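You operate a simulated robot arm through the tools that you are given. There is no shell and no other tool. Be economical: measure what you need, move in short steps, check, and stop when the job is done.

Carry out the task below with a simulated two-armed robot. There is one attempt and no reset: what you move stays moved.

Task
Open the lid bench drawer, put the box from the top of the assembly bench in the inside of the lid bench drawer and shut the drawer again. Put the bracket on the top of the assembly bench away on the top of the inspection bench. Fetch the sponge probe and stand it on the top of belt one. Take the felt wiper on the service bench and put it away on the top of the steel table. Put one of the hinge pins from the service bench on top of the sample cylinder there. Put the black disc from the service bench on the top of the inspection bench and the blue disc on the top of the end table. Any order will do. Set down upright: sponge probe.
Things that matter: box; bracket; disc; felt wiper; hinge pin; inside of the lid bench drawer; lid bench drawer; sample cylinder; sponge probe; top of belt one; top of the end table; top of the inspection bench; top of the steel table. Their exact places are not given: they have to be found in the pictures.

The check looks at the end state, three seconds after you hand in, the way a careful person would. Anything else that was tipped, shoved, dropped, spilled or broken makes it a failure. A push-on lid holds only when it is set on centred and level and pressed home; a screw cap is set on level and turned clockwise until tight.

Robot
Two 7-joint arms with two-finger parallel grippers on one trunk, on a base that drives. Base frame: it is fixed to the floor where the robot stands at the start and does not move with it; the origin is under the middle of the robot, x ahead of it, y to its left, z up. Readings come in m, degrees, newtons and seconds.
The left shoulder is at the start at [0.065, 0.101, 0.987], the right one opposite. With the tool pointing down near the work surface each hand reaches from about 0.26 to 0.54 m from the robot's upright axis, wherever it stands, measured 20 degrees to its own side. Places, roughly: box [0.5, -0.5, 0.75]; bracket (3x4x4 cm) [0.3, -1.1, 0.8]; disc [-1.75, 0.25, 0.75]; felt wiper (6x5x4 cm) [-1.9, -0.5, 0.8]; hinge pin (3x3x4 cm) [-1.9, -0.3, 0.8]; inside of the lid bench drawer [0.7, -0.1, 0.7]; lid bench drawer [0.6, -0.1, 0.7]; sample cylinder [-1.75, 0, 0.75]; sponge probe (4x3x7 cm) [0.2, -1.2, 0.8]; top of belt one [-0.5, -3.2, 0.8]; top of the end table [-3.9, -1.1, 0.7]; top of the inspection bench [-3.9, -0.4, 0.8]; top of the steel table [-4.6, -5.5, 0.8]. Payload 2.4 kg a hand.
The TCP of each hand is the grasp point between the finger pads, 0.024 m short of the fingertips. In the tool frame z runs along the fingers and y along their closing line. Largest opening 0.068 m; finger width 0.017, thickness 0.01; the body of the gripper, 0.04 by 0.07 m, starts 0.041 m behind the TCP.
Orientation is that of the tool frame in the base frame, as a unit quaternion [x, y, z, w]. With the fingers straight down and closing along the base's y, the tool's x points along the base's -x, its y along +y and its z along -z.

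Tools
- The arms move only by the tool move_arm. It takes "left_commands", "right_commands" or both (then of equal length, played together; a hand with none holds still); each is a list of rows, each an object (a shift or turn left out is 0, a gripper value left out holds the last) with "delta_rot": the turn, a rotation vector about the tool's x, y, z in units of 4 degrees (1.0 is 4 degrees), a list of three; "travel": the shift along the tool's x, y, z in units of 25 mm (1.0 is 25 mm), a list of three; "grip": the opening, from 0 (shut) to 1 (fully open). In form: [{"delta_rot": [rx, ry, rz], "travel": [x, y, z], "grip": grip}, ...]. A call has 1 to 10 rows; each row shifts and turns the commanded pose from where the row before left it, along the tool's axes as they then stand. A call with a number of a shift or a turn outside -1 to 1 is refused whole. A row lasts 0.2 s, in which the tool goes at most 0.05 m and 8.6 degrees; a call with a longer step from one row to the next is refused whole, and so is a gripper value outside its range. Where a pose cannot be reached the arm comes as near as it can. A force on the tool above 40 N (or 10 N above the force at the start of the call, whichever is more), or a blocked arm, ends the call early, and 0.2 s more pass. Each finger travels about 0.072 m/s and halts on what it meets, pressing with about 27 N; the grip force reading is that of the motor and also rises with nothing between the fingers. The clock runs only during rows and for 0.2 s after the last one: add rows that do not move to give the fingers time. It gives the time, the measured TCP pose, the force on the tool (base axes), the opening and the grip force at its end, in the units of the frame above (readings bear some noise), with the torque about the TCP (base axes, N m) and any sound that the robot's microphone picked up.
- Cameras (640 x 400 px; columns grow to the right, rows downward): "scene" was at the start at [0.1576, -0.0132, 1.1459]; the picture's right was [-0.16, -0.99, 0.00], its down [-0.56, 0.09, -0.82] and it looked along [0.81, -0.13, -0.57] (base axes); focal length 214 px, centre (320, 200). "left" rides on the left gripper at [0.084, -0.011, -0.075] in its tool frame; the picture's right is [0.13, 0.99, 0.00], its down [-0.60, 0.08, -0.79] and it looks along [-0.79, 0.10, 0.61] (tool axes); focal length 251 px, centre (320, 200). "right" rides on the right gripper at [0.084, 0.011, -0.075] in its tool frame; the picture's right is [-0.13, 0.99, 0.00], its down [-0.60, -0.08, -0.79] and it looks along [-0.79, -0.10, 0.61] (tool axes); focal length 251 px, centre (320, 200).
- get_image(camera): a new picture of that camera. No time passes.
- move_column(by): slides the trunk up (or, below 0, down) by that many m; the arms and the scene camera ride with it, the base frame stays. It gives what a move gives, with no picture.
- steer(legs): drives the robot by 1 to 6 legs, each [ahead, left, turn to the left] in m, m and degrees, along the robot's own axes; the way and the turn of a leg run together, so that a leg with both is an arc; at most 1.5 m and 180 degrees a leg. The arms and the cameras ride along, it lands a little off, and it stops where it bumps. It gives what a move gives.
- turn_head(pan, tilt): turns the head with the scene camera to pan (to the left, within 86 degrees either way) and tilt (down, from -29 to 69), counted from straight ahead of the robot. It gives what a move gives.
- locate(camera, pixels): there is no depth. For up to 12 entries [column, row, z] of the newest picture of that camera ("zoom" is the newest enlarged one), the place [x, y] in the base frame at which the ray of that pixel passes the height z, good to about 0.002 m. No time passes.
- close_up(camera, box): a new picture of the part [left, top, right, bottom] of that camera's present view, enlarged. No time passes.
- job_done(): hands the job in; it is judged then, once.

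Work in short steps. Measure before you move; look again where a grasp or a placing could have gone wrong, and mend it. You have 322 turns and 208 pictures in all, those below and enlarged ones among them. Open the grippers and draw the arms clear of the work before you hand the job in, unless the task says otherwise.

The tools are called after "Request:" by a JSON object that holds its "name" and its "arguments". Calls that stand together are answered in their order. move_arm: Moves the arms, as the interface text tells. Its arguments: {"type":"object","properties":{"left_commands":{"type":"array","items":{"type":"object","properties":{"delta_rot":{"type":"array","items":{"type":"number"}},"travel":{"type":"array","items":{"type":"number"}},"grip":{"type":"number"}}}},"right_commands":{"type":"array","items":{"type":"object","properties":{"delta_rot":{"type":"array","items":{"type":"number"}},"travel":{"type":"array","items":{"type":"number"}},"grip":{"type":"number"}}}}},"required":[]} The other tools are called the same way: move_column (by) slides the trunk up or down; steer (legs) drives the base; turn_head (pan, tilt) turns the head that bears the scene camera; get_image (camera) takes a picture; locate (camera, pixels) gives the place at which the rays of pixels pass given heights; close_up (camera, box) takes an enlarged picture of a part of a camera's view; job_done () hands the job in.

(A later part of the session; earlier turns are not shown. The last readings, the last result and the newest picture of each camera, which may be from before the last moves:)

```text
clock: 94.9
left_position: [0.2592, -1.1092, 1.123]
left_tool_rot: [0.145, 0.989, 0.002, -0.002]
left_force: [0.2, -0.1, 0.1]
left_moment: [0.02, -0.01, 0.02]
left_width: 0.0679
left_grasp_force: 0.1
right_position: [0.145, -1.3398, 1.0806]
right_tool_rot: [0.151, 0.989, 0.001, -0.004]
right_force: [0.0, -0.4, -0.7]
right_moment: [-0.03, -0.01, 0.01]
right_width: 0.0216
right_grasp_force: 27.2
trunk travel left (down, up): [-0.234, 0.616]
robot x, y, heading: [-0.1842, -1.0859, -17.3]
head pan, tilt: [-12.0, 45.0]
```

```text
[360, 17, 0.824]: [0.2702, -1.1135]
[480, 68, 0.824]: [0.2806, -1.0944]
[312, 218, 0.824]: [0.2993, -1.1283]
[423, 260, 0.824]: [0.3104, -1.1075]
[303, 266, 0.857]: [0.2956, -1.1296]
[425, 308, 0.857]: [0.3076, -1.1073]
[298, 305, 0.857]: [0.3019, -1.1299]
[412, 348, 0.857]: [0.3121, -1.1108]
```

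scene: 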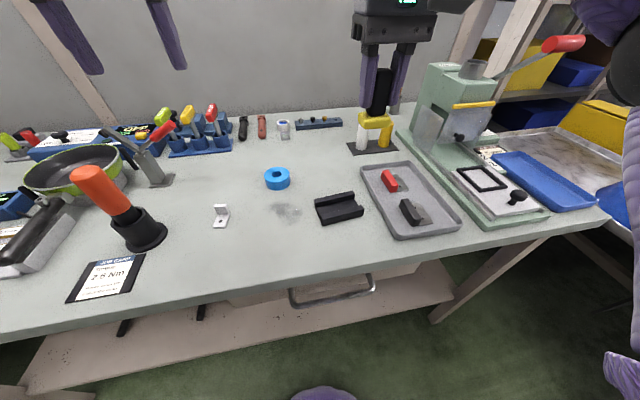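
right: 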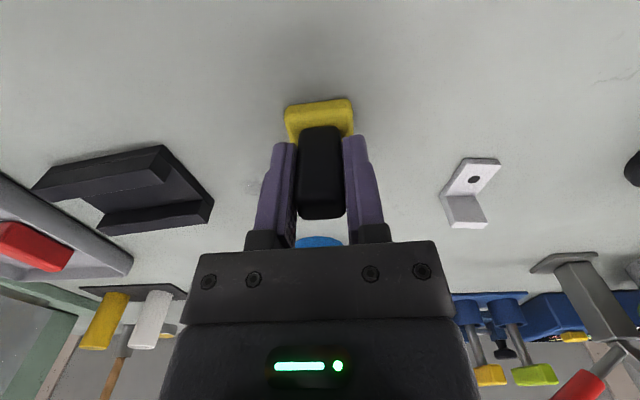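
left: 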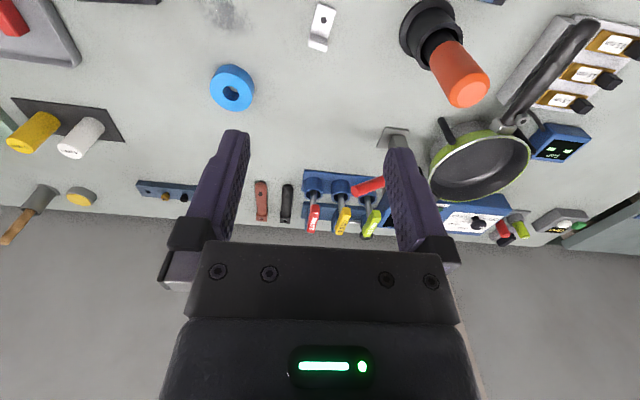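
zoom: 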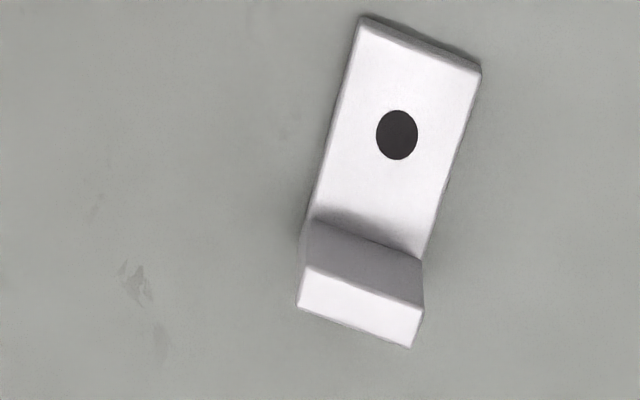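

Bracket upright centred near (0.304,-1.118), yaw 28°. Rotate the left hand +11.5° and go to a hover at 0.93.

Request:
{"name": "move_arm", "arguments": {"left_commands": [{"delta_rot": [0, 0, 0.96]}, {"delta_rot": [0, 0, 0.96]}, {"delta_rot": [0, 0, 0.96]}, {}]}}

Request:
{"name": "move_arm", "arguments": {"left_commands": [{"travel": [-0.214, 0.0645, 0.965]}, {"travel": [-0.214, 0.0645, 0.965]}, {"travel": [-0.214, 0.0645, 0.965]}, {"travel": [-0.214, 0.0645, 0.965]}, {"travel": [-0.214, 0.0645, 0.965]}, {"travel": [-0.214, 0.0645, 0.965]}, {"travel": [-0.214, 0.0645, 0.965]}, {"travel": [-0.214, 0.0645, 0.965]}, {}]}}

Request:
{"name": "get_image", "arguments": {"camera": "left"}}

```text
clock: 95.9
left_position: [0.2583, -1.1096, 1.1217]
left_tool_rot: [0.244, 0.97, 0.002, -0.001]
left_force: [0.0, 0.4, 0.3]
left_moment: [-0.01, 0.03, 0.01]
left_width: 0.0679
left_grasp_force: 0.0
right_position: [0.1456, -1.3386, 1.0822]
right_tool_rot: [0.15, 0.989, 0.001, -0.004]
right_force: [0.6, 0.0, -1.1]
right_moment: [0.03, 0.0, -0.02]
right_width: 0.0216
right_grasp_force: 26.8
trunk travel left (down, up): [-0.234, 0.616]
robot x, y, heading: [-0.1831, -1.0864, -17.3]
head pan, tilt: [-12.0, 45.0]
```

```text
clock: 97.9
left_position: [0.3024, -1.117, 0.9288]
left_tool_rot: [0.244, 0.97, 0.001, -0.003]
left_force: [0.3, -0.3, -0.3]
left_moment: [0.01, 0.03, 0.0]
left_width: 0.0681
left_grasp_force: 0.0
right_position: [0.1449, -1.3379, 1.0825]
right_tool_rot: [0.15, 0.989, 0.002, -0.003]
right_force: [1.0, 1.1, -1.3]
right_moment: [-0.03, -0.03, -0.02]
right_width: 0.0217
right_grasp_force: 27.1
trunk travel left (down, up): [-0.234, 0.616]
robot x, y, heading: [-0.1827, -1.0891, -17.5]
head pan, tilt: [-12.0, 45.0]
```

```text
156 pictures are left
```

left: 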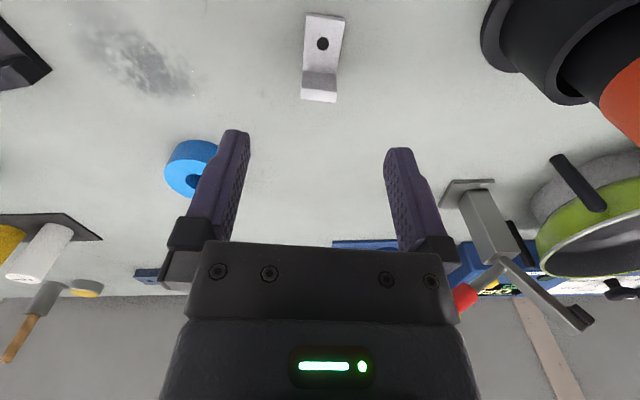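

Request:
{"name": "locate", "arguments": {"camera": "left", "pixels": [[302, 89, 0.857], [338, 92, 0.857], [302, 99, 0.857], [335, 102, 0.857], [220, 150, 0.84], [190, 140, 0.84], [484, 40, 0.84], [600, 100, 0.95]]}}

```text
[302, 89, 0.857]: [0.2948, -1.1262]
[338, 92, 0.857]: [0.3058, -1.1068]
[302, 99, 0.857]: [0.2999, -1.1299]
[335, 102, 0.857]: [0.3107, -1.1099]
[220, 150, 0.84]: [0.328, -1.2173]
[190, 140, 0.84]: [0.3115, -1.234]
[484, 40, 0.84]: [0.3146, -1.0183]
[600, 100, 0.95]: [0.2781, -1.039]
```

Aligned within 1 mm, with screwdriver clear. Descend and grip.

Request:
{"name": "move_arm", "arguments": {"left_commands": [{"travel": [0, 0, 0.8]}, {"travel": [0, 0, 0.8]}, {"travel": [0, 0, 0.8]}, {"travel": [0, 0, 0.8]}, {}, {"grip": 0}, {}, {}, {}]}}

Request:
{"name": "move_arm", "arguments": {"left_commands": [{"travel": [0, 0, -1]}, {"travel": [0, 0, -1]}, {"travel": [0, 0, -1]}, {"travel": [0, 0, -1]}, {"travel": [0, 0, -1]}, {"travel": [0, 0, -1]}, {"travel": [0, 0, -1]}, {"travel": [0, 0, -1]}, {"travel": [0, 0, -1]}]}}

Request:
{"name": "get_image", "arguments": {"camera": "left"}}

```text
clock: 99.9
left_position: [0.3024, -1.1163, 0.849]
left_tool_rot: [0.243, 0.97, 0.001, -0.003]
left_force: [-0.3, 0.6, 0.8]
left_moment: [0.02, -0.03, 0.0]
left_width: 0.0233
left_grasp_force: 27.1
right_position: [0.1454, -1.338, 1.0819]
right_tool_rot: [0.151, 0.988, 0.001, -0.004]
right_force: [0.1, 0.4, -1.2]
right_moment: [0.0, -0.01, 0.04]
right_width: 0.0213
right_grasp_force: 27.2
trunk travel left (down, up): [-0.234, 0.616]
robot x, y, heading: [-0.1836, -1.0898, -17.4]
head pan, tilt: [-12.0, 45.0]
```

```text
clock: 101.9
left_position: [0.2919, -1.1153, 1.0737]
left_tool_rot: [0.243, 0.97, 0.002, -0.001]
left_force: [0.2, 0.9, 0.0]
left_moment: [0.0, 0.02, 0.01]
left_width: 0.0234
left_grasp_force: 27.0
left hand out of reach, approached as far as the arm can: row 9
right_position: [0.1443, -1.3386, 1.0809]
right_tool_rot: [0.15, 0.989, 0.002, -0.004]
right_force: [1.1, -0.1, -0.7]
right_moment: [-0.02, 0.01, 0.0]
right_width: 0.0215
right_grasp_force: 26.9
trunk travel left (down, up): [-0.234, 0.616]
robot x, y, heading: [-0.184, -1.0871, -17.5]
head pan, tilt: [-12.0, 45.0]
```

```text
155 pictures are left
```

left: 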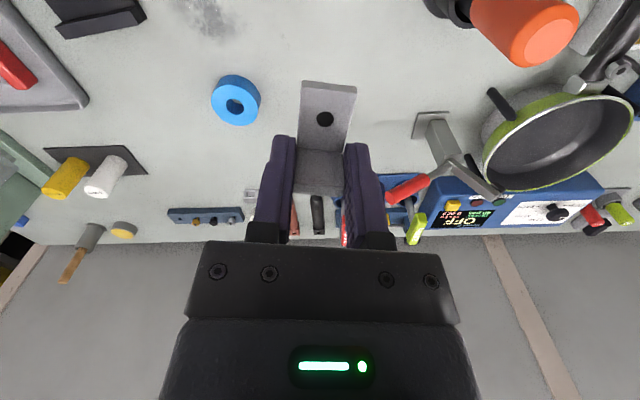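

Both held. Back off and survey toward belt one (to the right).

Request:
{"name": "steer", "arguments": {"legs": [[-0.45, 0, 0], [0, 0, -70]]}}

Request:
{"name": "turn_head", "arguments": {"pan": 0, "tilt": 20}}

Request:
{"name": "get_image", "arguments": {"camera": "scene"}}

```text
clock: 107.7
left_position: [-0.4766, -1.4112, 1.0727]
left_tool_rot: [0.756, 0.654, 0.003, -0.001]
left_force: [0.1, -1.0, -0.5]
left_moment: [-0.01, -0.03, 0.0]
left_width: 0.0235
left_grasp_force: 26.7
right_position: [-0.7365, -1.3479, 1.0826]
right_tool_rot: [0.691, 0.723, 0.004, -0.003]
right_force: [-0.7, -0.1, 0.2]
right_moment: [-0.01, 0.01, 0.02]
right_width: 0.0214
right_grasp_force: 26.8
trunk travel left (down, up): [-0.234, 0.616]
robot x, y, heading: [-0.6158, -0.9521, -87.7]
head pan, tilt: [-12.0, 45.0]
```

```text
clock: 108.5
left_position: [-0.4765, -1.4103, 1.072]
left_tool_rot: [0.756, 0.655, 0.002, 0.0]
left_force: [-0.1, 0.3, -0.4]
left_moment: [-0.02, 0.03, 0.04]
left_width: 0.0233
left_grasp_force: 26.8
right_position: [-0.7365, -1.3481, 1.0816]
right_tool_rot: [0.691, 0.723, 0.004, -0.002]
right_force: [0.0, 0.3, -0.8]
right_moment: [0.04, -0.03, 0.03]
right_width: 0.0215
right_grasp_force: 27.2
trunk travel left (down, up): [-0.234, 0.616]
robot x, y, heading: [-0.6143, -0.9529, -87.7]
head pan, tilt: [0.0, 20.0]
```

```text
154 pictures are left
```

scene: 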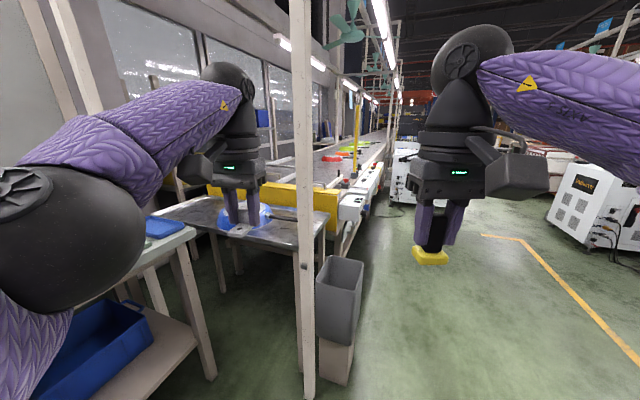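

A bin and post stand ahead. Measure floor positions of obstacles and the conveyor edge.

Request:
{"name": "locate", "arguments": {"camera": "scene", "pixels": [[308, 395, 0], [320, 365, 0], [352, 378, 0], [317, 268, 0.6], [363, 268, 0.6], [362, 212, 0.75], [383, 160, 0.8], [358, 196, 0.8], [345, 200, 0.8], [420, 202, 0.0]]}}

Request:
{"name": "close_up", "arguments": {"camera": "scene", "box": [260, 110, 420, 270]}}

```text
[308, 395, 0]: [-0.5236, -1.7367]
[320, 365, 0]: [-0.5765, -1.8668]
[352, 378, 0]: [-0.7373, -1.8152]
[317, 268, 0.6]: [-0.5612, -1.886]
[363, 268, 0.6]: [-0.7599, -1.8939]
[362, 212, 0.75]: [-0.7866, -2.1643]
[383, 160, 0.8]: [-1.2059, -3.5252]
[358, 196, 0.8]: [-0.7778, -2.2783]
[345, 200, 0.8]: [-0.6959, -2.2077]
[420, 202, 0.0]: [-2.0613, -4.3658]
```

```text
2.50 times, centred on (340, 190) of scene
```

zoom: 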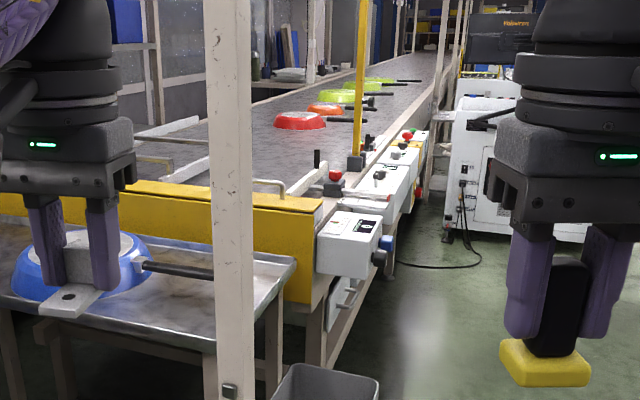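

Conveyor runs along the same skew (heading −107°), near edge at n≈−0.07. I line up along it, clear of bin and post, and drive down.

Request:
{"name": "steer", "arguments": {"legs": [[0, 0, -19.6], [0, -0.3, 0], [1.1, 0, 0]]}}

Request:
{"name": "turn_head", "arguments": {"pan": 40, "tilt": 30}}

Request:
{"name": "get_image", "arguments": {"camera": "scene"}}

```text
clock: 111.4
left_position: [-0.858, -1.3601, 1.0723]
left_tool_rot: [0.855, 0.518, 0.001, -0.003]
left_force: [-0.3, -0.3, -0.1]
left_moment: [-0.02, 0.0, -0.02]
left_width: 0.0232
left_grasp_force: 27.2
right_position: [-1.0816, -1.2175, 1.0831]
right_tool_rot: [0.8, 0.601, 0.001, -0.007]
right_force: [0.4, -0.9, 0.0]
right_moment: [-0.03, -0.02, 0.0]
right_width: 0.0211
right_grasp_force: 26.5
trunk travel left (down, up): [-0.234, 0.616]
robot x, y, heading: [-0.8438, -0.8833, -106.8]
head pan, tilt: [0.0, 20.0]
stopped in leg 2: the robot was blocked; the commanded pose is now the measured one
```

```text
clock: 112.4
left_position: [-0.8593, -1.3621, 1.0701]
left_tool_rot: [0.856, 0.517, 0.001, -0.004]
left_force: [0.4, -0.6, -0.6]
left_moment: [0.01, -0.02, 0.03]
left_width: 0.0232
left_grasp_force: 27.2
right_position: [-1.0825, -1.2163, 1.0809]
right_tool_rot: [0.801, 0.599, 0.002, -0.008]
right_force: [-0.4, -0.9, -0.7]
right_moment: [0.01, 0.03, 0.02]
right_width: 0.0216
right_grasp_force: 26.6
trunk travel left (down, up): [-0.234, 0.616]
robot x, y, heading: [-0.8419, -0.8821, -107.0]
head pan, tilt: [40.0, 30.0]
```

```text
152 pictures are left
```

scene: 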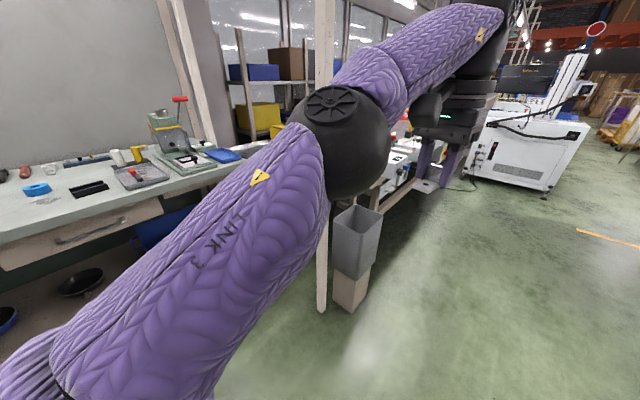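

Blocked on the right side. Look there.

Request:
{"name": "turn_head", "arguments": {"pan": -80, "tilt": 35}}

Request:
{"name": "get_image", "arguments": {"camera": "scene"}}

```text
clock: 114.4
left_position: [-0.8594, -1.3621, 1.0707]
left_tool_rot: [0.856, 0.517, 0.001, -0.003]
left_force: [0.3, -0.3, 0.2]
left_moment: [0.01, -0.02, 0.02]
left_width: 0.0233
left_grasp_force: 27.1
right_position: [-1.083, -1.2172, 1.0813]
right_tool_rot: [0.801, 0.599, 0.002, -0.009]
right_force: [0.2, -0.3, -0.2]
right_moment: [0.01, 0.01, 0.01]
right_width: 0.0215
right_grasp_force: 27.2
trunk travel left (down, up): [-0.234, 0.616]
robot x, y, heading: [-0.8436, -0.881, -107.0]
head pan, tilt: [-80.0, 35.0]
```

```text
151 pictures are left
```

scene: 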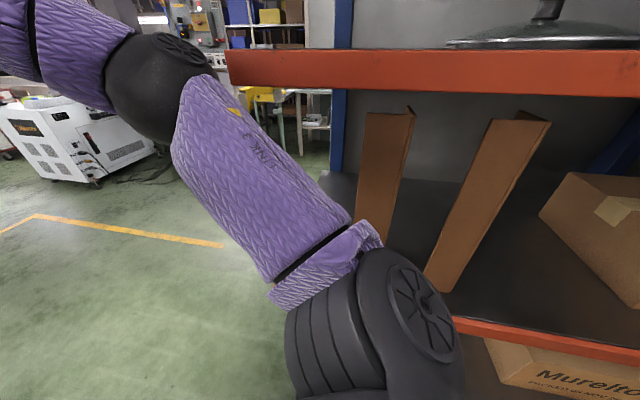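

An orange rack is just at my right shoulder. I shift slightly left, then drive ahead.

Request:
{"name": "steer", "arguments": {"legs": [[0, 0.03, 0], [1.05, 0, 0]]}}

Request:
{"name": "turn_head", "arguments": {"pan": 20, "tilt": 25}}

Request:
{"name": "get_image", "arguments": {"camera": "scene"}}

```text
clock: 120.3
left_position: [-1.1389, -2.3776, 1.0719]
left_tool_rot: [0.855, 0.519, 0.004, -0.001]
left_force: [0.2, -0.6, -0.7]
left_moment: [-0.02, -0.02, 0.0]
left_width: 0.0233
left_grasp_force: 26.8
right_position: [-1.3612, -2.2339, 1.0807]
right_tool_rot: [0.8, 0.601, 0.004, -0.005]
right_force: [-0.1, -1.2, -0.4]
right_moment: [-0.03, -0.02, 0.0]
right_width: 0.0215
right_grasp_force: 26.5
trunk travel left (down, up): [-0.234, 0.616]
robot x, y, heading: [-1.1196, -1.8988, -106.5]
head pan, tilt: [-80.0, 35.0]
```

```text
clock: 122.0
left_position: [-1.1384, -2.3769, 1.0721]
left_tool_rot: [0.854, 0.52, 0.002, 0.0]
left_force: [0.5, 0.4, 0.1]
left_moment: [0.0, -0.02, 0.02]
left_width: 0.0231
left_grasp_force: 27.3
right_position: [-1.3629, -2.234, 1.0816]
right_tool_rot: [0.8, 0.6, 0.004, -0.005]
right_force: [0.2, -0.4, -1.0]
right_moment: [-0.01, 0.0, -0.01]
right_width: 0.0215
right_grasp_force: 27.2
trunk travel left (down, up): [-0.234, 0.616]
robot x, y, heading: [-1.1161, -1.9033, -106.6]
head pan, tilt: [20.0, 25.0]
```

```text
150 pictures are left
```

scene: 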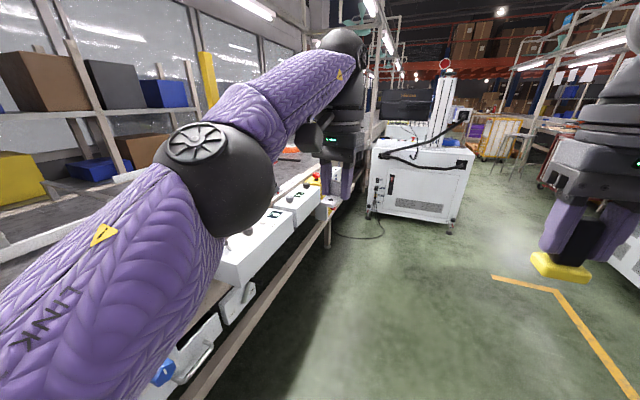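

A white machine stands ahead; measure it and the conveyor edge here.

Request:
{"name": "locate", "arguments": {"camera": "scene", "pixels": [[372, 216, 0.05], [447, 233, 0.05], [330, 245, 0], [215, 250, 0.82], [300, 200, 0.82], [288, 213, 0.8], [325, 180, 0.82]]}}

```text
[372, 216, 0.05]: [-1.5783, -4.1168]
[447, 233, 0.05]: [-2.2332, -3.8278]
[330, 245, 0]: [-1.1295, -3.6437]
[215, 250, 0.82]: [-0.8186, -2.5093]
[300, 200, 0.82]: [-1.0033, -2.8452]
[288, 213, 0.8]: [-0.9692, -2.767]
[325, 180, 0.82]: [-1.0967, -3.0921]
```

Request:
{"name": "steer", "arguments": {"legs": [[0.9, -0.1, 0], [0, 0, 89.4]]}}

Request:
{"name": "turn_head", "arguments": {"pan": 0, "tilt": 30}}

Request:
{"name": "get_image", "arguments": {"camera": "scene"}}

```text
clock: 130.7
left_position: [-0.9984, -2.7546, 1.0723]
left_tool_rot: [0.236, 0.972, 0.002, -0.002]
left_force: [-0.9, -0.2, -0.3]
left_moment: [-0.01, 0.02, 0.02]
left_width: 0.0235
left_grasp_force: 27.0
right_position: [-1.1404, -2.9784, 1.0815]
right_tool_rot: [0.14, 0.99, -0.001, -0.006]
right_force: [-0.7, 0.1, -0.5]
right_moment: [-0.04, 0.01, -0.02]
right_width: 0.0215
right_grasp_force: 27.0
trunk travel left (down, up): [-0.234, 0.616]
robot x, y, heading: [-1.4738, -2.737, -16.6]
head pan, tilt: [20.0, 25.0]
```

```text
clock: 131.5
left_position: [-0.9983, -2.7539, 1.072]
left_tool_rot: [0.237, 0.972, 0.002, -0.003]
left_force: [0.0, 0.2, 0.0]
left_moment: [0.03, -0.01, 0.02]
left_width: 0.0234
left_grasp_force: 26.8
right_position: [-1.1421, -2.9781, 1.0801]
right_tool_rot: [0.14, 0.99, -0.001, -0.007]
right_force: [0.3, 0.3, -0.7]
right_moment: [0.0, 0.02, 0.0]
right_width: 0.0214
right_grasp_force: 27.2
trunk travel left (down, up): [-0.234, 0.616]
robot x, y, heading: [-1.4712, -2.7342, -16.4]
head pan, tilt: [0.0, 30.0]
```

```text
149 pictures are left
```

scene: 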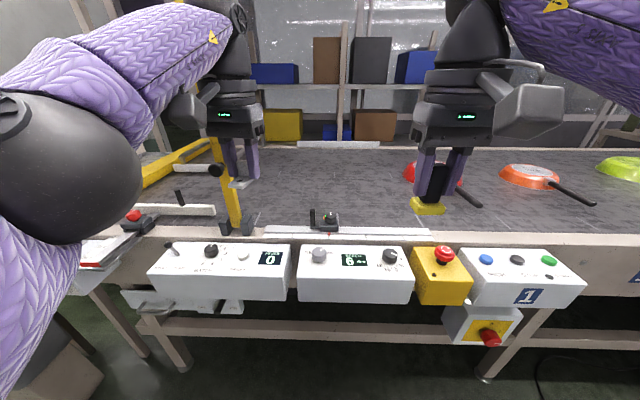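

Belt one (label "1") ahead. Measure the belt surface near its edge, with both cameras for height.

Request:
{"name": "locate", "arguments": {"camera": "scene", "pixels": [[260, 228, 0.8], [428, 233, 0.8], [320, 200, 0.8], [380, 205, 0.8], [325, 225, 0.82], [410, 180, 0.8], [480, 205, 0.82], [300, 245, 0.8]]}}

Request:
{"name": "get_image", "arguments": {"camera": "right"}}

Request:
{"name": "get_image", "arguments": {"camera": "left"}}

```text
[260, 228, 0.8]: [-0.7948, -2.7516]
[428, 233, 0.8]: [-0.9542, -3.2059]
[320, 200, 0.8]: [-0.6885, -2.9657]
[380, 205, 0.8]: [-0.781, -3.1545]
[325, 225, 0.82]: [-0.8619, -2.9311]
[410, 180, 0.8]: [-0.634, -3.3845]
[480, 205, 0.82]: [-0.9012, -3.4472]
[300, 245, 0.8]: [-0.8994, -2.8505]
```

```text
148 pictures are left
```

right: 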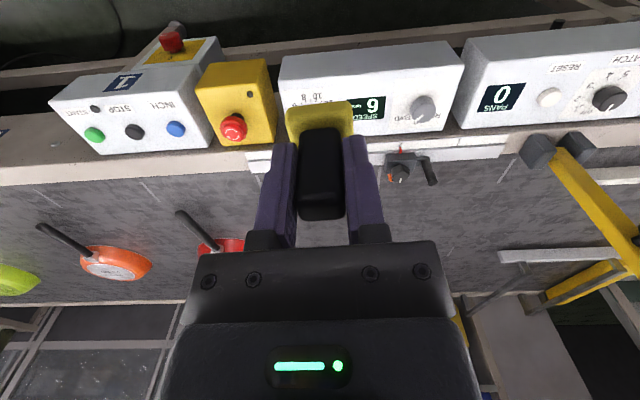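

```text
147 pictures are left
```

left: 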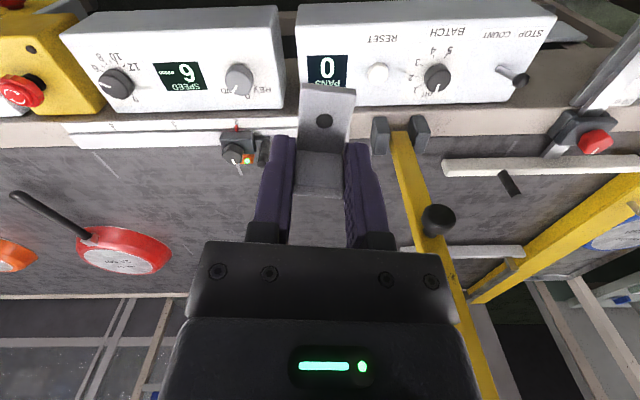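

Request:
{"name": "locate", "arguments": {"camera": "right", "pixels": [[250, 172, 0.78], [250, 172, 0.84], [505, 157, 0.78], [505, 157, 0.84]]}}

Request:
{"name": "locate", "arguments": {"camera": "left", "pixels": [[70, 147, 0.78], [70, 147, 0.84]]}}

Request:
{"name": "locate", "arguments": {"camera": "scene", "pixels": [[430, 232, 0.78], [430, 232, 0.84], [265, 227, 0.78], [265, 227, 0.84]]}}

Request:
{"name": "close_up", "arguments": {"camera": "scene", "box": [250, 170, 490, 320]}}

```text
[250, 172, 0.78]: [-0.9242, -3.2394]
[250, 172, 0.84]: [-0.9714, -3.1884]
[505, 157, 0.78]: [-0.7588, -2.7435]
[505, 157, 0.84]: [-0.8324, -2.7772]
```

```text
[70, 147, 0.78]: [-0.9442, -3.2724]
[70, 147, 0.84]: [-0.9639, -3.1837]
```

```text
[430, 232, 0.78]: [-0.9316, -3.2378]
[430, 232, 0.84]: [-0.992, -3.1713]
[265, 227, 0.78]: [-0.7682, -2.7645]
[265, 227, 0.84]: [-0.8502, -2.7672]
```

```text
2.67 times, centred on (370, 245) of scene
```

zoom: 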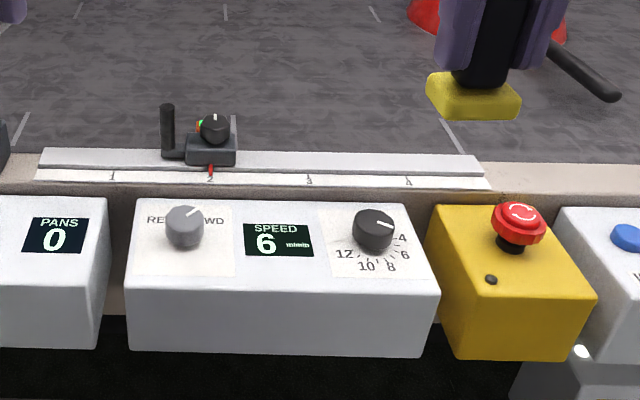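

Rail top is ~0.82. Check how far the control boxes protrude before driving in, and retract the left hand (yellow post nearby).

Request:
{"name": "locate", "arguments": {"camera": "scene", "pixels": [[299, 279, 0.8], [335, 279, 0.78], [299, 301, 0.7], [425, 300, 0.7], [233, 235, 0.82], [215, 140, 1.0], [222, 183, 0.95]]}}

Request:
{"name": "move_arm", "arguments": {"left_commands": [{"travel": [1, 0, 0]}, {"travel": [1, 0, 0]}, {"travel": [1, 0, 0]}, {"travel": [1, 0, 0]}, {"travel": [1, 0, 0]}]}}

```text
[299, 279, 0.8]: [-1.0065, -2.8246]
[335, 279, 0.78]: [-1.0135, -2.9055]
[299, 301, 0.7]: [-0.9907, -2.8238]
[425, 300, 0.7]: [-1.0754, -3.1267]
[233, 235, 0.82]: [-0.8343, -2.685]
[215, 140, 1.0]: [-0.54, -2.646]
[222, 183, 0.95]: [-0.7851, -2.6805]
```

```text
clock: 132.7
left_position: [-1.1086, -2.6973, 1.073]
left_tool_rot: [0.237, 0.972, 0.001, -0.002]
left_force: [-0.4, 0.0, -0.1]
left_moment: [0.0, -0.02, -0.01]
left_width: 0.0234
left_grasp_force: 26.8
right_position: [-1.1406, -2.9784, 1.082]
right_tool_rot: [0.139, 0.99, -0.001, -0.007]
right_force: [0.5, 0.1, -0.4]
right_moment: [0.03, 0.01, -0.01]
right_width: 0.0213
right_grasp_force: 26.8
trunk travel left (down, up): [-0.234, 0.616]
robot x, y, heading: [-1.4725, -2.7409, -16.4]
head pan, tilt: [0.0, 30.0]
```

Request:
{"name": "move_arm", "arguments": {"left_commands": [{"travel": [1, 0, 0]}, {"travel": [1, 0, 0]}]}}

Request:
{"name": "steer", "arguments": {"legs": [[0, -0.06, -0.7], [0.165, 0, 0]]}}

Request:
{"name": "get_image", "arguments": {"camera": "scene"}}

```text
clock: 133.3
left_position: [-1.1538, -2.674, 1.0742]
left_tool_rot: [0.237, 0.971, 0.001, -0.002]
left_force: [-0.4, 0.0, -1.0]
left_moment: [0.01, -0.04, 0.03]
left_width: 0.0232
left_grasp_force: 27.1
right_position: [-1.1418, -2.9781, 1.0808]
right_tool_rot: [0.14, 0.99, 0.0, -0.006]
right_force: [0.2, 0.1, -0.8]
right_moment: [0.05, -0.02, 0.02]
right_width: 0.0213
right_grasp_force: 26.7
trunk travel left (down, up): [-0.234, 0.616]
robot x, y, heading: [-1.4777, -2.7332, -16.3]
head pan, tilt: [0.0, 30.0]
```

```text
clock: 135.3
left_position: [-1.0135, -2.7862, 1.0739]
left_tool_rot: [0.242, 0.97, 0.002, -0.001]
left_force: [0.0, -0.3, -0.4]
left_moment: [-0.01, -0.01, -0.03]
left_width: 0.0233
left_grasp_force: 27.1
right_position: [-1.0053, -3.09, 1.081]
right_tool_rot: [0.146, 0.989, 0.0, -0.006]
right_force: [-0.6, 0.2, 0.4]
right_moment: [0.0, 0.01, 0.0]
right_width: 0.0213
right_grasp_force: 27.2
trunk travel left (down, up): [-0.234, 0.616]
robot x, y, heading: [-1.3327, -2.8417, -17.1]
head pan, tilt: [0.0, 30.0]
```

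```text
145 pictures are left
```

scene: 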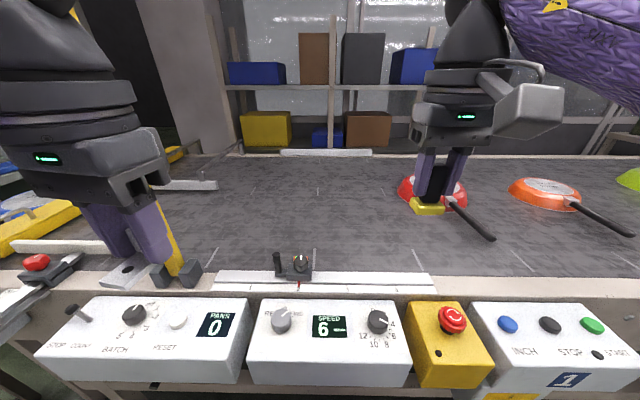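

Clear belt area at about (370,260). Move the probe over (n=0.10,t=-3.18), z 0.93.

Request:
{"name": "move_arm", "arguments": {"right_commands": [{"travel": [-0.967, 0.46, 0.5]}, {"travel": [-0.967, 0.46, 0.8]}, {"travel": [-0.967, 0.46, 1]}, {"travel": [-0.967, 0.46, 1]}, {"travel": [-0.967, 0.46, 1]}, {"travel": [-0.967, 0.46, 1]}, {"travel": [0, 0, 0.7]}, {}]}}

Request:
{"name": "get_image", "arguments": {"camera": "scene"}}

Request:
{"name": "get_image", "arguments": {"camera": "right"}}

```text
clock: 137.1
left_position: [-1.014, -2.7832, 1.0741]
left_tool_rot: [0.242, 0.97, 0.002, -0.002]
left_force: [0.2, 0.5, -0.4]
left_moment: [0.0, 0.0, 0.0]
left_width: 0.023
left_grasp_force: 26.7
right_position: [-0.8781, -3.0545, 0.9344]
right_tool_rot: [0.146, 0.989, -0.001, -0.006]
right_force: [-0.4, -0.3, -0.5]
right_moment: [-0.03, 0.01, 0.01]
right_width: 0.0215
right_grasp_force: 26.9
right hand out of reach, approached as far as the arm can: row 5, 6
trunk travel left (down, up): [-0.234, 0.616]
robot x, y, heading: [-1.3357, -2.8409, -17.0]
head pan, tilt: [0.0, 30.0]
```

```text
144 pictures are left
```

scene: 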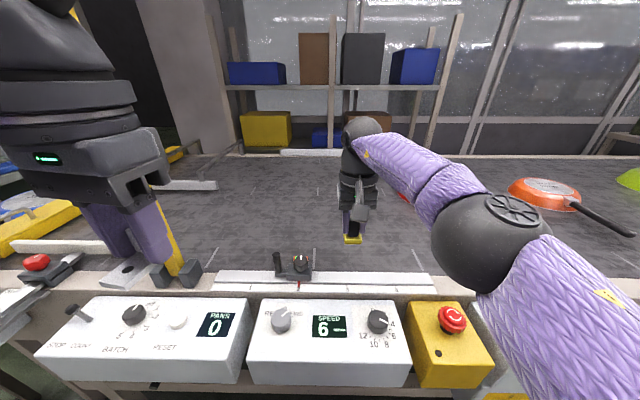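

```text
143 pictures are left
```

right: 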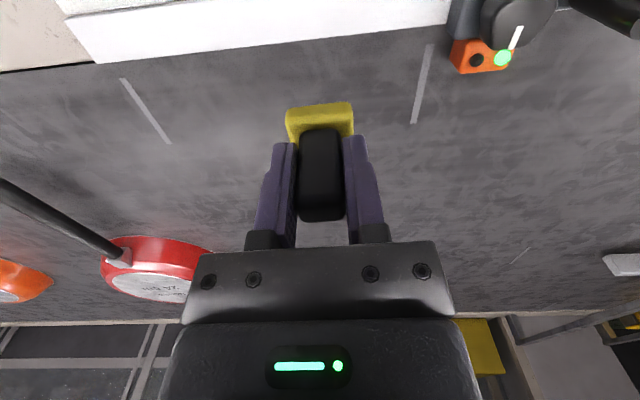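

Request:
{"name": "locate", "arguments": {"camera": "right", "pixels": [[250, 45, 0.82], [400, 28, 0.82], [290, 110, 0.885], [350, 104, 0.885], [150, 55, 0.82]]}}

```text
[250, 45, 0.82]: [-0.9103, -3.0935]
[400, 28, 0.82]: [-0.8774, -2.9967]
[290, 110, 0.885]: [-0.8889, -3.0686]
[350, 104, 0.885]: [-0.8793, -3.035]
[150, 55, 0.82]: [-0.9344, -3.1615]
```

Base front edge is only ~1 cm past the rail; nudge the base 3 cm forward, then lower.

Request:
{"name": "steer", "arguments": {"legs": [[0.03, 0, 0]]}}

Request:
{"name": "move_arm", "arguments": {"right_commands": [{"travel": [0, 0, 0.8]}, {"travel": [0, 0, 0.8]}, {"travel": [0, 0, 0.4]}, {"travel": [0, 0, 0.2]}, {"travel": [0, 0, 0.2]}]}}

```text
clock: 137.9
left_position: [-0.9845, -2.7939, 1.0741]
left_tool_rot: [0.242, 0.97, 0.001, -0.002]
left_force: [0.2, -0.7, -0.2]
left_moment: [0.03, -0.02, -0.01]
left_width: 0.0234
left_grasp_force: 27.1
right_position: [-0.8488, -3.0644, 0.9338]
right_tool_rot: [0.146, 0.989, -0.001, -0.006]
right_force: [-0.5, 0.4, -0.3]
right_moment: [0.02, -0.04, 0.01]
right_width: 0.0215
right_grasp_force: 26.6
trunk travel left (down, up): [-0.234, 0.616]
robot x, y, heading: [-1.3071, -2.852, -17.2]
head pan, tilt: [0.0, 30.0]
```

```text
clock: 139.1
left_position: [-0.9838, -2.7927, 1.0742]
left_tool_rot: [0.242, 0.97, 0.002, -0.003]
left_force: [0.7, 0.0, -1.0]
left_moment: [-0.01, -0.04, 0.0]
left_width: 0.0234
left_grasp_force: 27.1
right_position: [-0.8505, -3.063, 0.873]
right_tool_rot: [0.146, 0.989, -0.001, -0.006]
right_force: [-0.4, 0.0, -0.5]
right_moment: [0.0, 0.0, -0.01]
right_width: 0.0212
right_grasp_force: 26.8
trunk travel left (down, up): [-0.234, 0.616]
robot x, y, heading: [-1.3064, -2.8489, -17.3]
head pan, tilt: [0.0, 30.0]
```

Keep lowering in 3 mm steps until contact.

Request:
{"name": "move_arm", "arguments": {"right_commands": [{"travel": [0, 0, 0.12]}, {"travel": [0, 0, 0.12]}, {"travel": [0, 0, 0.12]}, {"travel": [0, 0, 0.12]}, {"travel": [0, 0, 0.12]}]}}

Request:
{"name": "get_image", "arguments": {"camera": "right"}}

```text
clock: 140.3
left_position: [-0.986, -2.7932, 1.0727]
left_tool_rot: [0.242, 0.97, 0.001, -0.002]
left_force: [-0.2, 0.2, -0.4]
left_moment: [-0.02, -0.03, 0.01]
left_width: 0.0232
left_grasp_force: 27.5
right_position: [-0.8509, -3.0637, 0.8587]
right_tool_rot: [0.146, 0.989, -0.001, -0.005]
right_force: [0.6, 0.7, -0.8]
right_moment: [-0.03, 0.04, -0.03]
right_width: 0.0211
right_grasp_force: 27.2
trunk travel left (down, up): [-0.234, 0.616]
robot x, y, heading: [-1.3098, -2.8513, -17.1]
head pan, tilt: [0.0, 30.0]
```

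```text
142 pictures are left
```

right: 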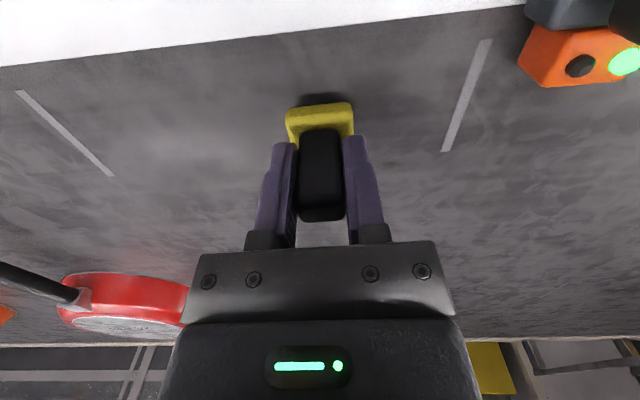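

Request:
{"name": "move_arm", "arguments": {"right_commands": [{"travel": [0, 0, 0.12]}, {"travel": [0, 0, 0.12]}, {"travel": [0, 0, 0.12]}, {"travel": [0, 0, 0.12]}, {"travel": [0, 0, 0.12]}, {"travel": [0, 0, 0.12]}, {"travel": [0, 0, 0.12]}, {"travel": [0, 0, 0.12]}]}}

Request:
{"name": "get_image", "arguments": {"camera": "right"}}

```text
clock: 142.1
left_position: [-0.986, -2.7914, 1.0757]
left_tool_rot: [0.242, 0.97, 0.001, 0.0]
left_force: [0.1, -0.3, 0.2]
left_moment: [0.0, 0.02, 0.02]
left_width: 0.0236
left_grasp_force: 27.0
right_position: [-0.8512, -3.0631, 0.8371]
right_tool_rot: [0.146, 0.989, 0.0, -0.003]
right_force: [2.5, -2.2, 39.4]
right_moment: [0.08, -0.13, -0.04]
right_width: 0.0214
right_grasp_force: 26.5
trunk travel left (down, up): [-0.234, 0.616]
robot x, y, heading: [-1.3081, -2.8521, -17.2]
head pan, tilt: [0.0, 30.0]
```

```text
141 pictures are left
```

right: 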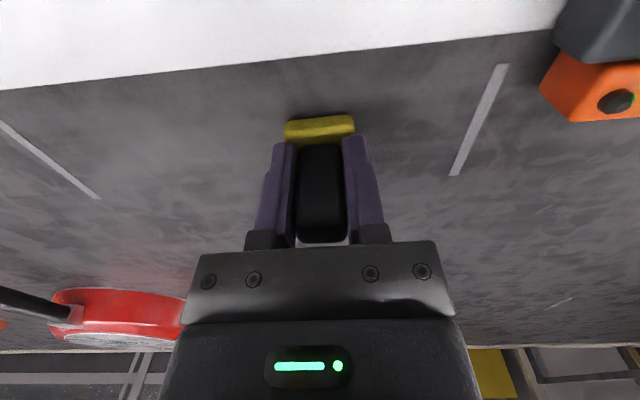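

In contact (39 N). Ease up 2 mm, open, rise straight.

Request:
{"name": "move_arm", "arguments": {"right_commands": [{"travel": [0, 0, -0.1]}, {"grip": 0.5}, {"grip": 1}, {}, {}, {"travel": [0, 0, -0.5]}, {"travel": [0, 0, -1]}, {"travel": [0, 0, -1]}, {"travel": [0, 0, -1]}, {"travel": [0, 0, -1]}]}}

Request:
{"name": "get_image", "arguments": {"camera": "right"}}

```text
clock: 144.3
left_position: [-0.9842, -2.7933, 1.0747]
left_tool_rot: [0.242, 0.97, 0.001, -0.002]
left_force: [-0.3, -0.2, 0.4]
left_moment: [0.02, 0.01, 0.01]
left_width: 0.0231
left_grasp_force: 27.0
right_position: [-0.8494, -3.0629, 0.9492]
right_tool_rot: [0.146, 0.989, -0.001, -0.007]
right_force: [-0.2, -0.4, 0.4]
right_moment: [0.02, -0.01, -0.01]
right_width: 0.0681
right_grasp_force: 0.0
trunk travel left (down, up): [-0.234, 0.616]
robot x, y, heading: [-1.3072, -2.8512, -17.3]
head pan, tilt: [0.0, 30.0]
```

```text
140 pictures are left
```

right: 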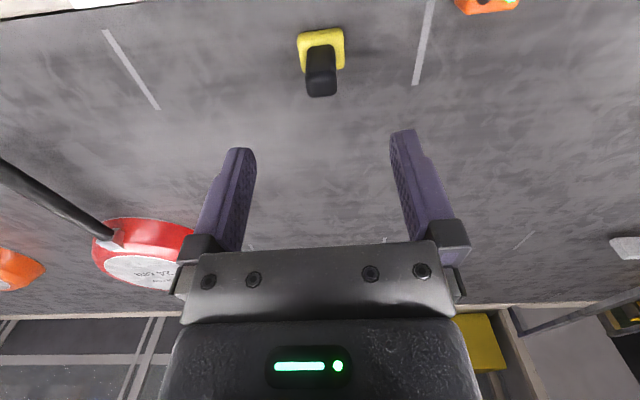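

Probe stands upright on the belt. Raise the hand, back off, and turn toward the service bench to survey.

Request:
{"name": "move_arm", "arguments": {"right_commands": [{"travel": [0, 0, -1]}, {"travel": [0, 0, -1]}, {"travel": [0, 0, -1]}, {"travel": [0.5, 0, -1]}, {"travel": [1, 0, -1]}, {"travel": [1, 0, 0]}, {"travel": [1, 0, 0]}]}}

Request:
{"name": "steer", "arguments": {"legs": [[-0.3, 0, 0], [0, 0, 110]]}}

Request:
{"name": "turn_head", "arguments": {"pan": 0, "tilt": 15}}

Request:
{"name": "get_image", "arguments": {"camera": "scene"}}

```text
clock: 145.9
left_position: [-0.9835, -2.7928, 1.0733]
left_tool_rot: [0.242, 0.97, 0.001, -0.002]
left_force: [-0.5, 0.5, 0.4]
left_moment: [0.02, 0.0, -0.04]
left_width: 0.0233
left_grasp_force: 27.8
right_position: [-0.9537, -3.0337, 1.0723]
right_tool_rot: [0.146, 0.989, -0.001, -0.006]
right_force: [-0.2, 0.9, 0.0]
right_moment: [0.03, 0.01, 0.0]
right_width: 0.0681
right_grasp_force: 0.1
right hand out of reach, approached as far as the arm can: row 1, 2, 3
trunk travel left (down, up): [-0.234, 0.616]
robot x, y, heading: [-1.3059, -2.8506, -17.1]
head pan, tilt: [0.0, 30.0]
```

```text
clock: 152.6
left_position: [-1.7548, -2.4801, 1.0745]
left_tool_rot: [-0.655, 0.756, -0.001, -0.003]
left_force: [0.0, 0.9, 0.7]
left_moment: [0.03, -0.03, 0.01]
left_width: 0.0233
left_grasp_force: 26.4
right_position: [-1.5401, -2.3678, 1.0719]
right_tool_rot: [0.726, -0.687, 0.005, 0.003]
right_force: [0.0, -0.5, 0.0]
right_moment: [0.03, 0.03, -0.02]
right_width: 0.0683
right_grasp_force: 0.1
trunk travel left (down, up): [-0.234, 0.616]
robot x, y, heading: [-1.5897, -2.76, 92.7]
head pan, tilt: [0.0, 30.0]
```

```text
clock: 153.3
left_position: [-1.7537, -2.4796, 1.0726]
left_tool_rot: [-0.655, 0.755, -0.001, -0.003]
left_force: [-0.1, -0.2, 0.1]
left_moment: [0.04, 0.0, 0.04]
left_width: 0.0235
left_grasp_force: 27.1
right_position: [-1.5385, -2.3682, 1.0722]
right_tool_rot: [0.726, -0.687, 0.006, 0.002]
right_force: [0.3, -0.1, 0.5]
right_moment: [0.02, 0.0, 0.03]
right_width: 0.068
right_grasp_force: 0.1
trunk travel left (down, up): [-0.234, 0.616]
robot x, y, heading: [-1.5885, -2.7637, 92.6]
head pan, tilt: [0.0, 15.0]
```

```text
139 pictures are left
```

scene: 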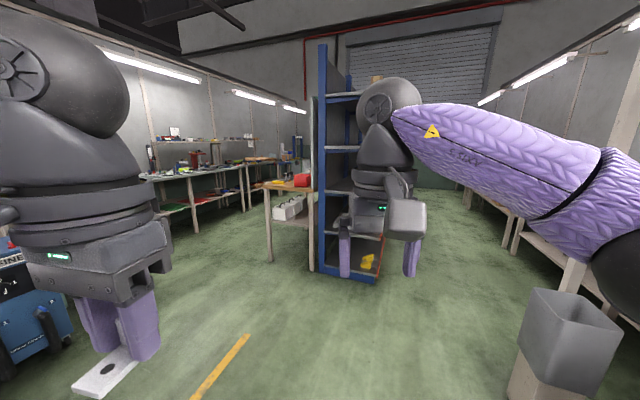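

Request:
{"name": "locate", "arguments": {"camera": "scene", "pixels": [[312, 190, 0.82], [266, 188, 0.82], [320, 278, 0.0], [375, 283, 0.0], [312, 270, 0.0], [270, 260, 0], [150, 180, 0.82], [240, 165, 0.82], [195, 232, 0]]}}

Request:
{"name": "close_up", "arguments": {"camera": "scene", "box": [140, 110, 440, 300]}}

```text
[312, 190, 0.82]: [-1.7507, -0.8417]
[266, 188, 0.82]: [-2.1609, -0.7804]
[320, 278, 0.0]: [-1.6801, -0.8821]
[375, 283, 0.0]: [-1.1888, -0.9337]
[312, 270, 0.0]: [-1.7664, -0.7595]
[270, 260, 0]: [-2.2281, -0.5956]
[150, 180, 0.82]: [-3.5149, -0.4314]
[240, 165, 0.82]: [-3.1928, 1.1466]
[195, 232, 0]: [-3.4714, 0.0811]
```

```text
2.11 times, centred on (290, 205) of scene
```

zoom: 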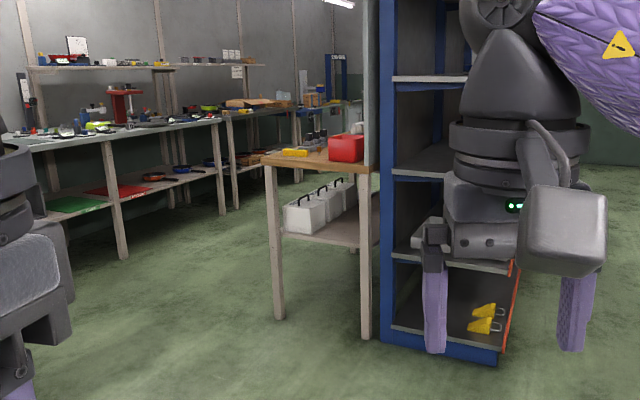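

Service bench spans n≈−1.97…−1.45, accessible from its west aisle. Check the blue machine at left before crossing.

Request:
{"name": "turn_head", "arguments": {"pan": 60, "tilt": 20}}

Request:
{"name": "get_image", "arguments": {"camera": "scene"}}

Request:
{"name": "locate", "arguments": {"camera": "scene", "pixels": [[320, 300, 0], [420, 300, 0], [200, 300, 0], [320, 250, 0], [420, 250, 0], [500, 250, 0]]}}

```text
clock: 154.6
left_position: [-1.7537, -2.4808, 1.0728]
left_tool_rot: [-0.656, 0.755, -0.001, -0.002]
left_force: [-0.8, -0.5, 0.0]
left_moment: [0.02, -0.02, -0.01]
left_width: 0.0235
left_grasp_force: 27.3
right_position: [-1.5405, -2.3687, 1.0723]
right_tool_rot: [0.727, -0.687, 0.005, 0.003]
right_force: [0.9, 0.2, -0.2]
right_moment: [0.0, 0.04, -0.01]
right_width: 0.0678
right_grasp_force: 0.0
trunk travel left (down, up): [-0.234, 0.616]
robot x, y, heading: [-1.5961, -2.7622, 92.4]
head pan, tilt: [60.0, 20.0]
```

```text
137 pictures are left
```

scene: 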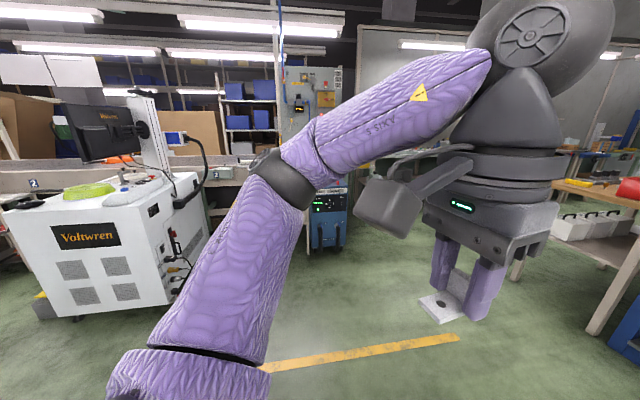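

```text
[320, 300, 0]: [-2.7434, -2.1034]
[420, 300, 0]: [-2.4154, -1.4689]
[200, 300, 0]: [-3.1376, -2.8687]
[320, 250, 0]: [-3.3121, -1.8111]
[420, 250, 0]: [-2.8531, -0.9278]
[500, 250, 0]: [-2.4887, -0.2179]
```

Floor is clear. Cross to the aisle.

Request:
{"name": "steer", "arguments": {"legs": [[0, 0, -19.6], [0.3, 1.0, 0], [0.6, 0.75, 0]]}}

Request:
{"name": "turn_head", "arguments": {"pan": -10, "tilt": 20}}

Request:
{"name": "get_image", "arguments": {"camera": "scene"}}

```text
clock: 165.7
left_position: [-3.0511, -1.069, 1.0741]
left_tool_rot: [-0.514, 0.858, -0.001, -0.002]
left_force: [-0.2, -0.6, 0.7]
left_moment: [-0.03, -0.01, -0.04]
left_width: 0.0231
left_grasp_force: 27.5
right_position: [-2.8106, -1.0385, 1.0718]
right_tool_rot: [-0.596, 0.803, -0.006, -0.004]
right_force: [0.8, -0.5, -0.2]
right_moment: [-0.01, 0.03, -0.02]
right_width: 0.0675
right_grasp_force: 0.0
trunk travel left (down, up): [-0.234, 0.616]
robot x, y, heading: [-2.9892, -1.3919, 72.6]
head pan, tilt: [60.0, 20.0]
```

```text
clock: 167.1
left_position: [-3.0514, -1.07, 1.0736]
left_tool_rot: [-0.514, 0.858, 0.0, -0.002]
left_force: [0.8, -0.6, 0.1]
left_moment: [0.01, -0.02, 0.0]
left_width: 0.0232
left_grasp_force: 27.1
right_position: [-2.8106, -1.0373, 1.0716]
right_tool_rot: [-0.597, 0.803, -0.004, -0.004]
right_force: [-0.5, -0.1, -0.4]
right_moment: [0.05, -0.02, -0.01]
right_width: 0.0682
right_grasp_force: 0.0
trunk travel left (down, up): [-0.234, 0.616]
robot x, y, heading: [-2.9939, -1.3895, 72.5]
head pan, tilt: [-10.0, 20.0]
```

```text
136 pictures are left
```

scene: 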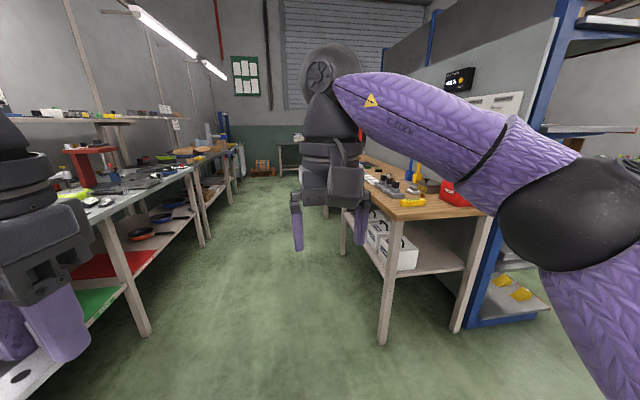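

Inspection bench is on the left. Drive ahead beside it and turn to face it for the bracket.

Request:
{"name": "steer", "arguments": {"legs": [[0.55, 0, 0], [0, 0, 90.3]]}}

Request:
{"name": "turn_head", "arguments": {"pan": 0, "tilt": 35}}

Request:
{"name": "get_image", "arguments": {"camera": "scene"}}

```text
clock: 174.1
left_position: [-3.1546, -0.9256, 1.0739]
left_tool_rot: [0.971, -0.241, 0.002, 0.001]
left_force: [0.3, -0.4, 0.0]
left_moment: [0.02, 0.04, 0.0]
left_width: 0.0231
left_grasp_force: 26.6
right_position: [-3.1852, -0.6855, 1.0715]
right_tool_rot: [0.99, -0.144, 0.006, -0.001]
right_force: [-0.2, 0.3, -0.2]
right_moment: [-0.05, 0.0, 0.0]
right_width: 0.068
right_grasp_force: 0.1
trunk travel left (down, up): [-0.234, 0.616]
robot x, y, heading: [-2.8348, -0.8688, 163.1]
head pan, tilt: [-10.0, 20.0]
```

```text
clock: 174.8
left_position: [-3.1536, -0.9266, 1.0733]
left_tool_rot: [0.971, -0.24, 0.002, 0.001]
left_force: [-0.2, 0.3, -0.6]
left_moment: [-0.01, -0.02, 0.02]
left_width: 0.0232
left_grasp_force: 26.6
right_position: [-3.1859, -0.6865, 1.0728]
right_tool_rot: [0.99, -0.143, 0.006, -0.001]
right_force: [-0.3, 0.4, -0.5]
right_moment: [-0.01, 0.0, 0.0]
right_width: 0.0679
right_grasp_force: 0.1
trunk travel left (down, up): [-0.234, 0.616]
robot x, y, heading: [-2.8331, -0.8675, 163.0]
head pan, tilt: [0.0, 35.0]
```

```text
135 pictures are left
```

scene: 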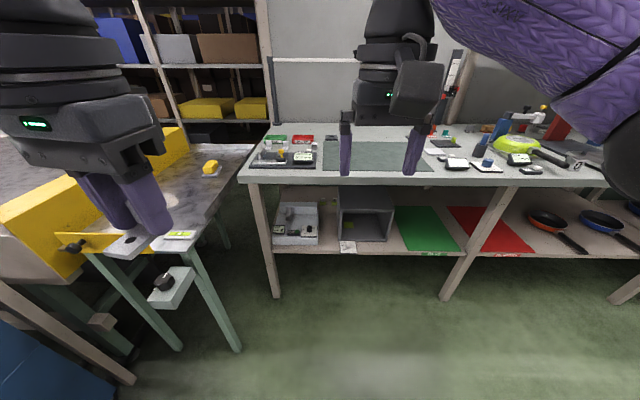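

Inspection bench ahead with a mat at (370,155); the low table at left is presumably the end table. Measure the edges and look closer.

Request:
{"name": "locate", "arguments": {"camera": "scene", "pixels": [[238, 178, 0.82], [440, 178, 0.82], [600, 180, 0.82], [325, 170, 0.82], [432, 172, 0.82], [325, 140, 0.82], [420, 142, 0.82], [180, 230, 0.7], [215, 160, 0.7], [240, 210, 0.7]]}}

Request:
{"name": "close_up", "arguments": {"camera": "scene", "box": [230, 110, 630, 200]}}

```text
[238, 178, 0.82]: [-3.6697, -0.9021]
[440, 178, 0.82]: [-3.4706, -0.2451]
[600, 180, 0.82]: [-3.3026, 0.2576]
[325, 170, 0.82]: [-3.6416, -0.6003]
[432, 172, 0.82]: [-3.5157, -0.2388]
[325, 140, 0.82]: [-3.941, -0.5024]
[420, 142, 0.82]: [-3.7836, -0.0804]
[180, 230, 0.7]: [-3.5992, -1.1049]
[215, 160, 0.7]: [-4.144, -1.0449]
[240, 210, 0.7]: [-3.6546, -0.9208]
```

```text
1.60 times, centred on (430, 155) of scene
```

zoom: 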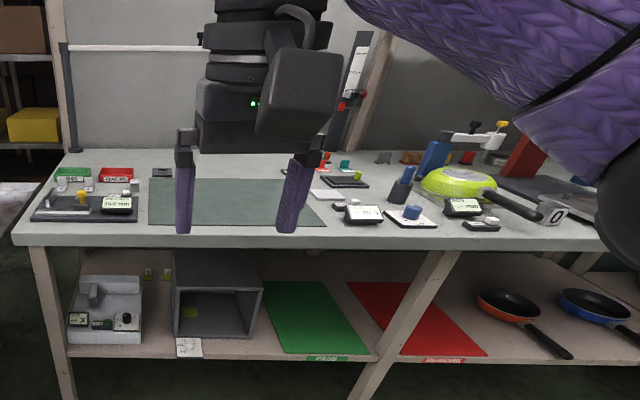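

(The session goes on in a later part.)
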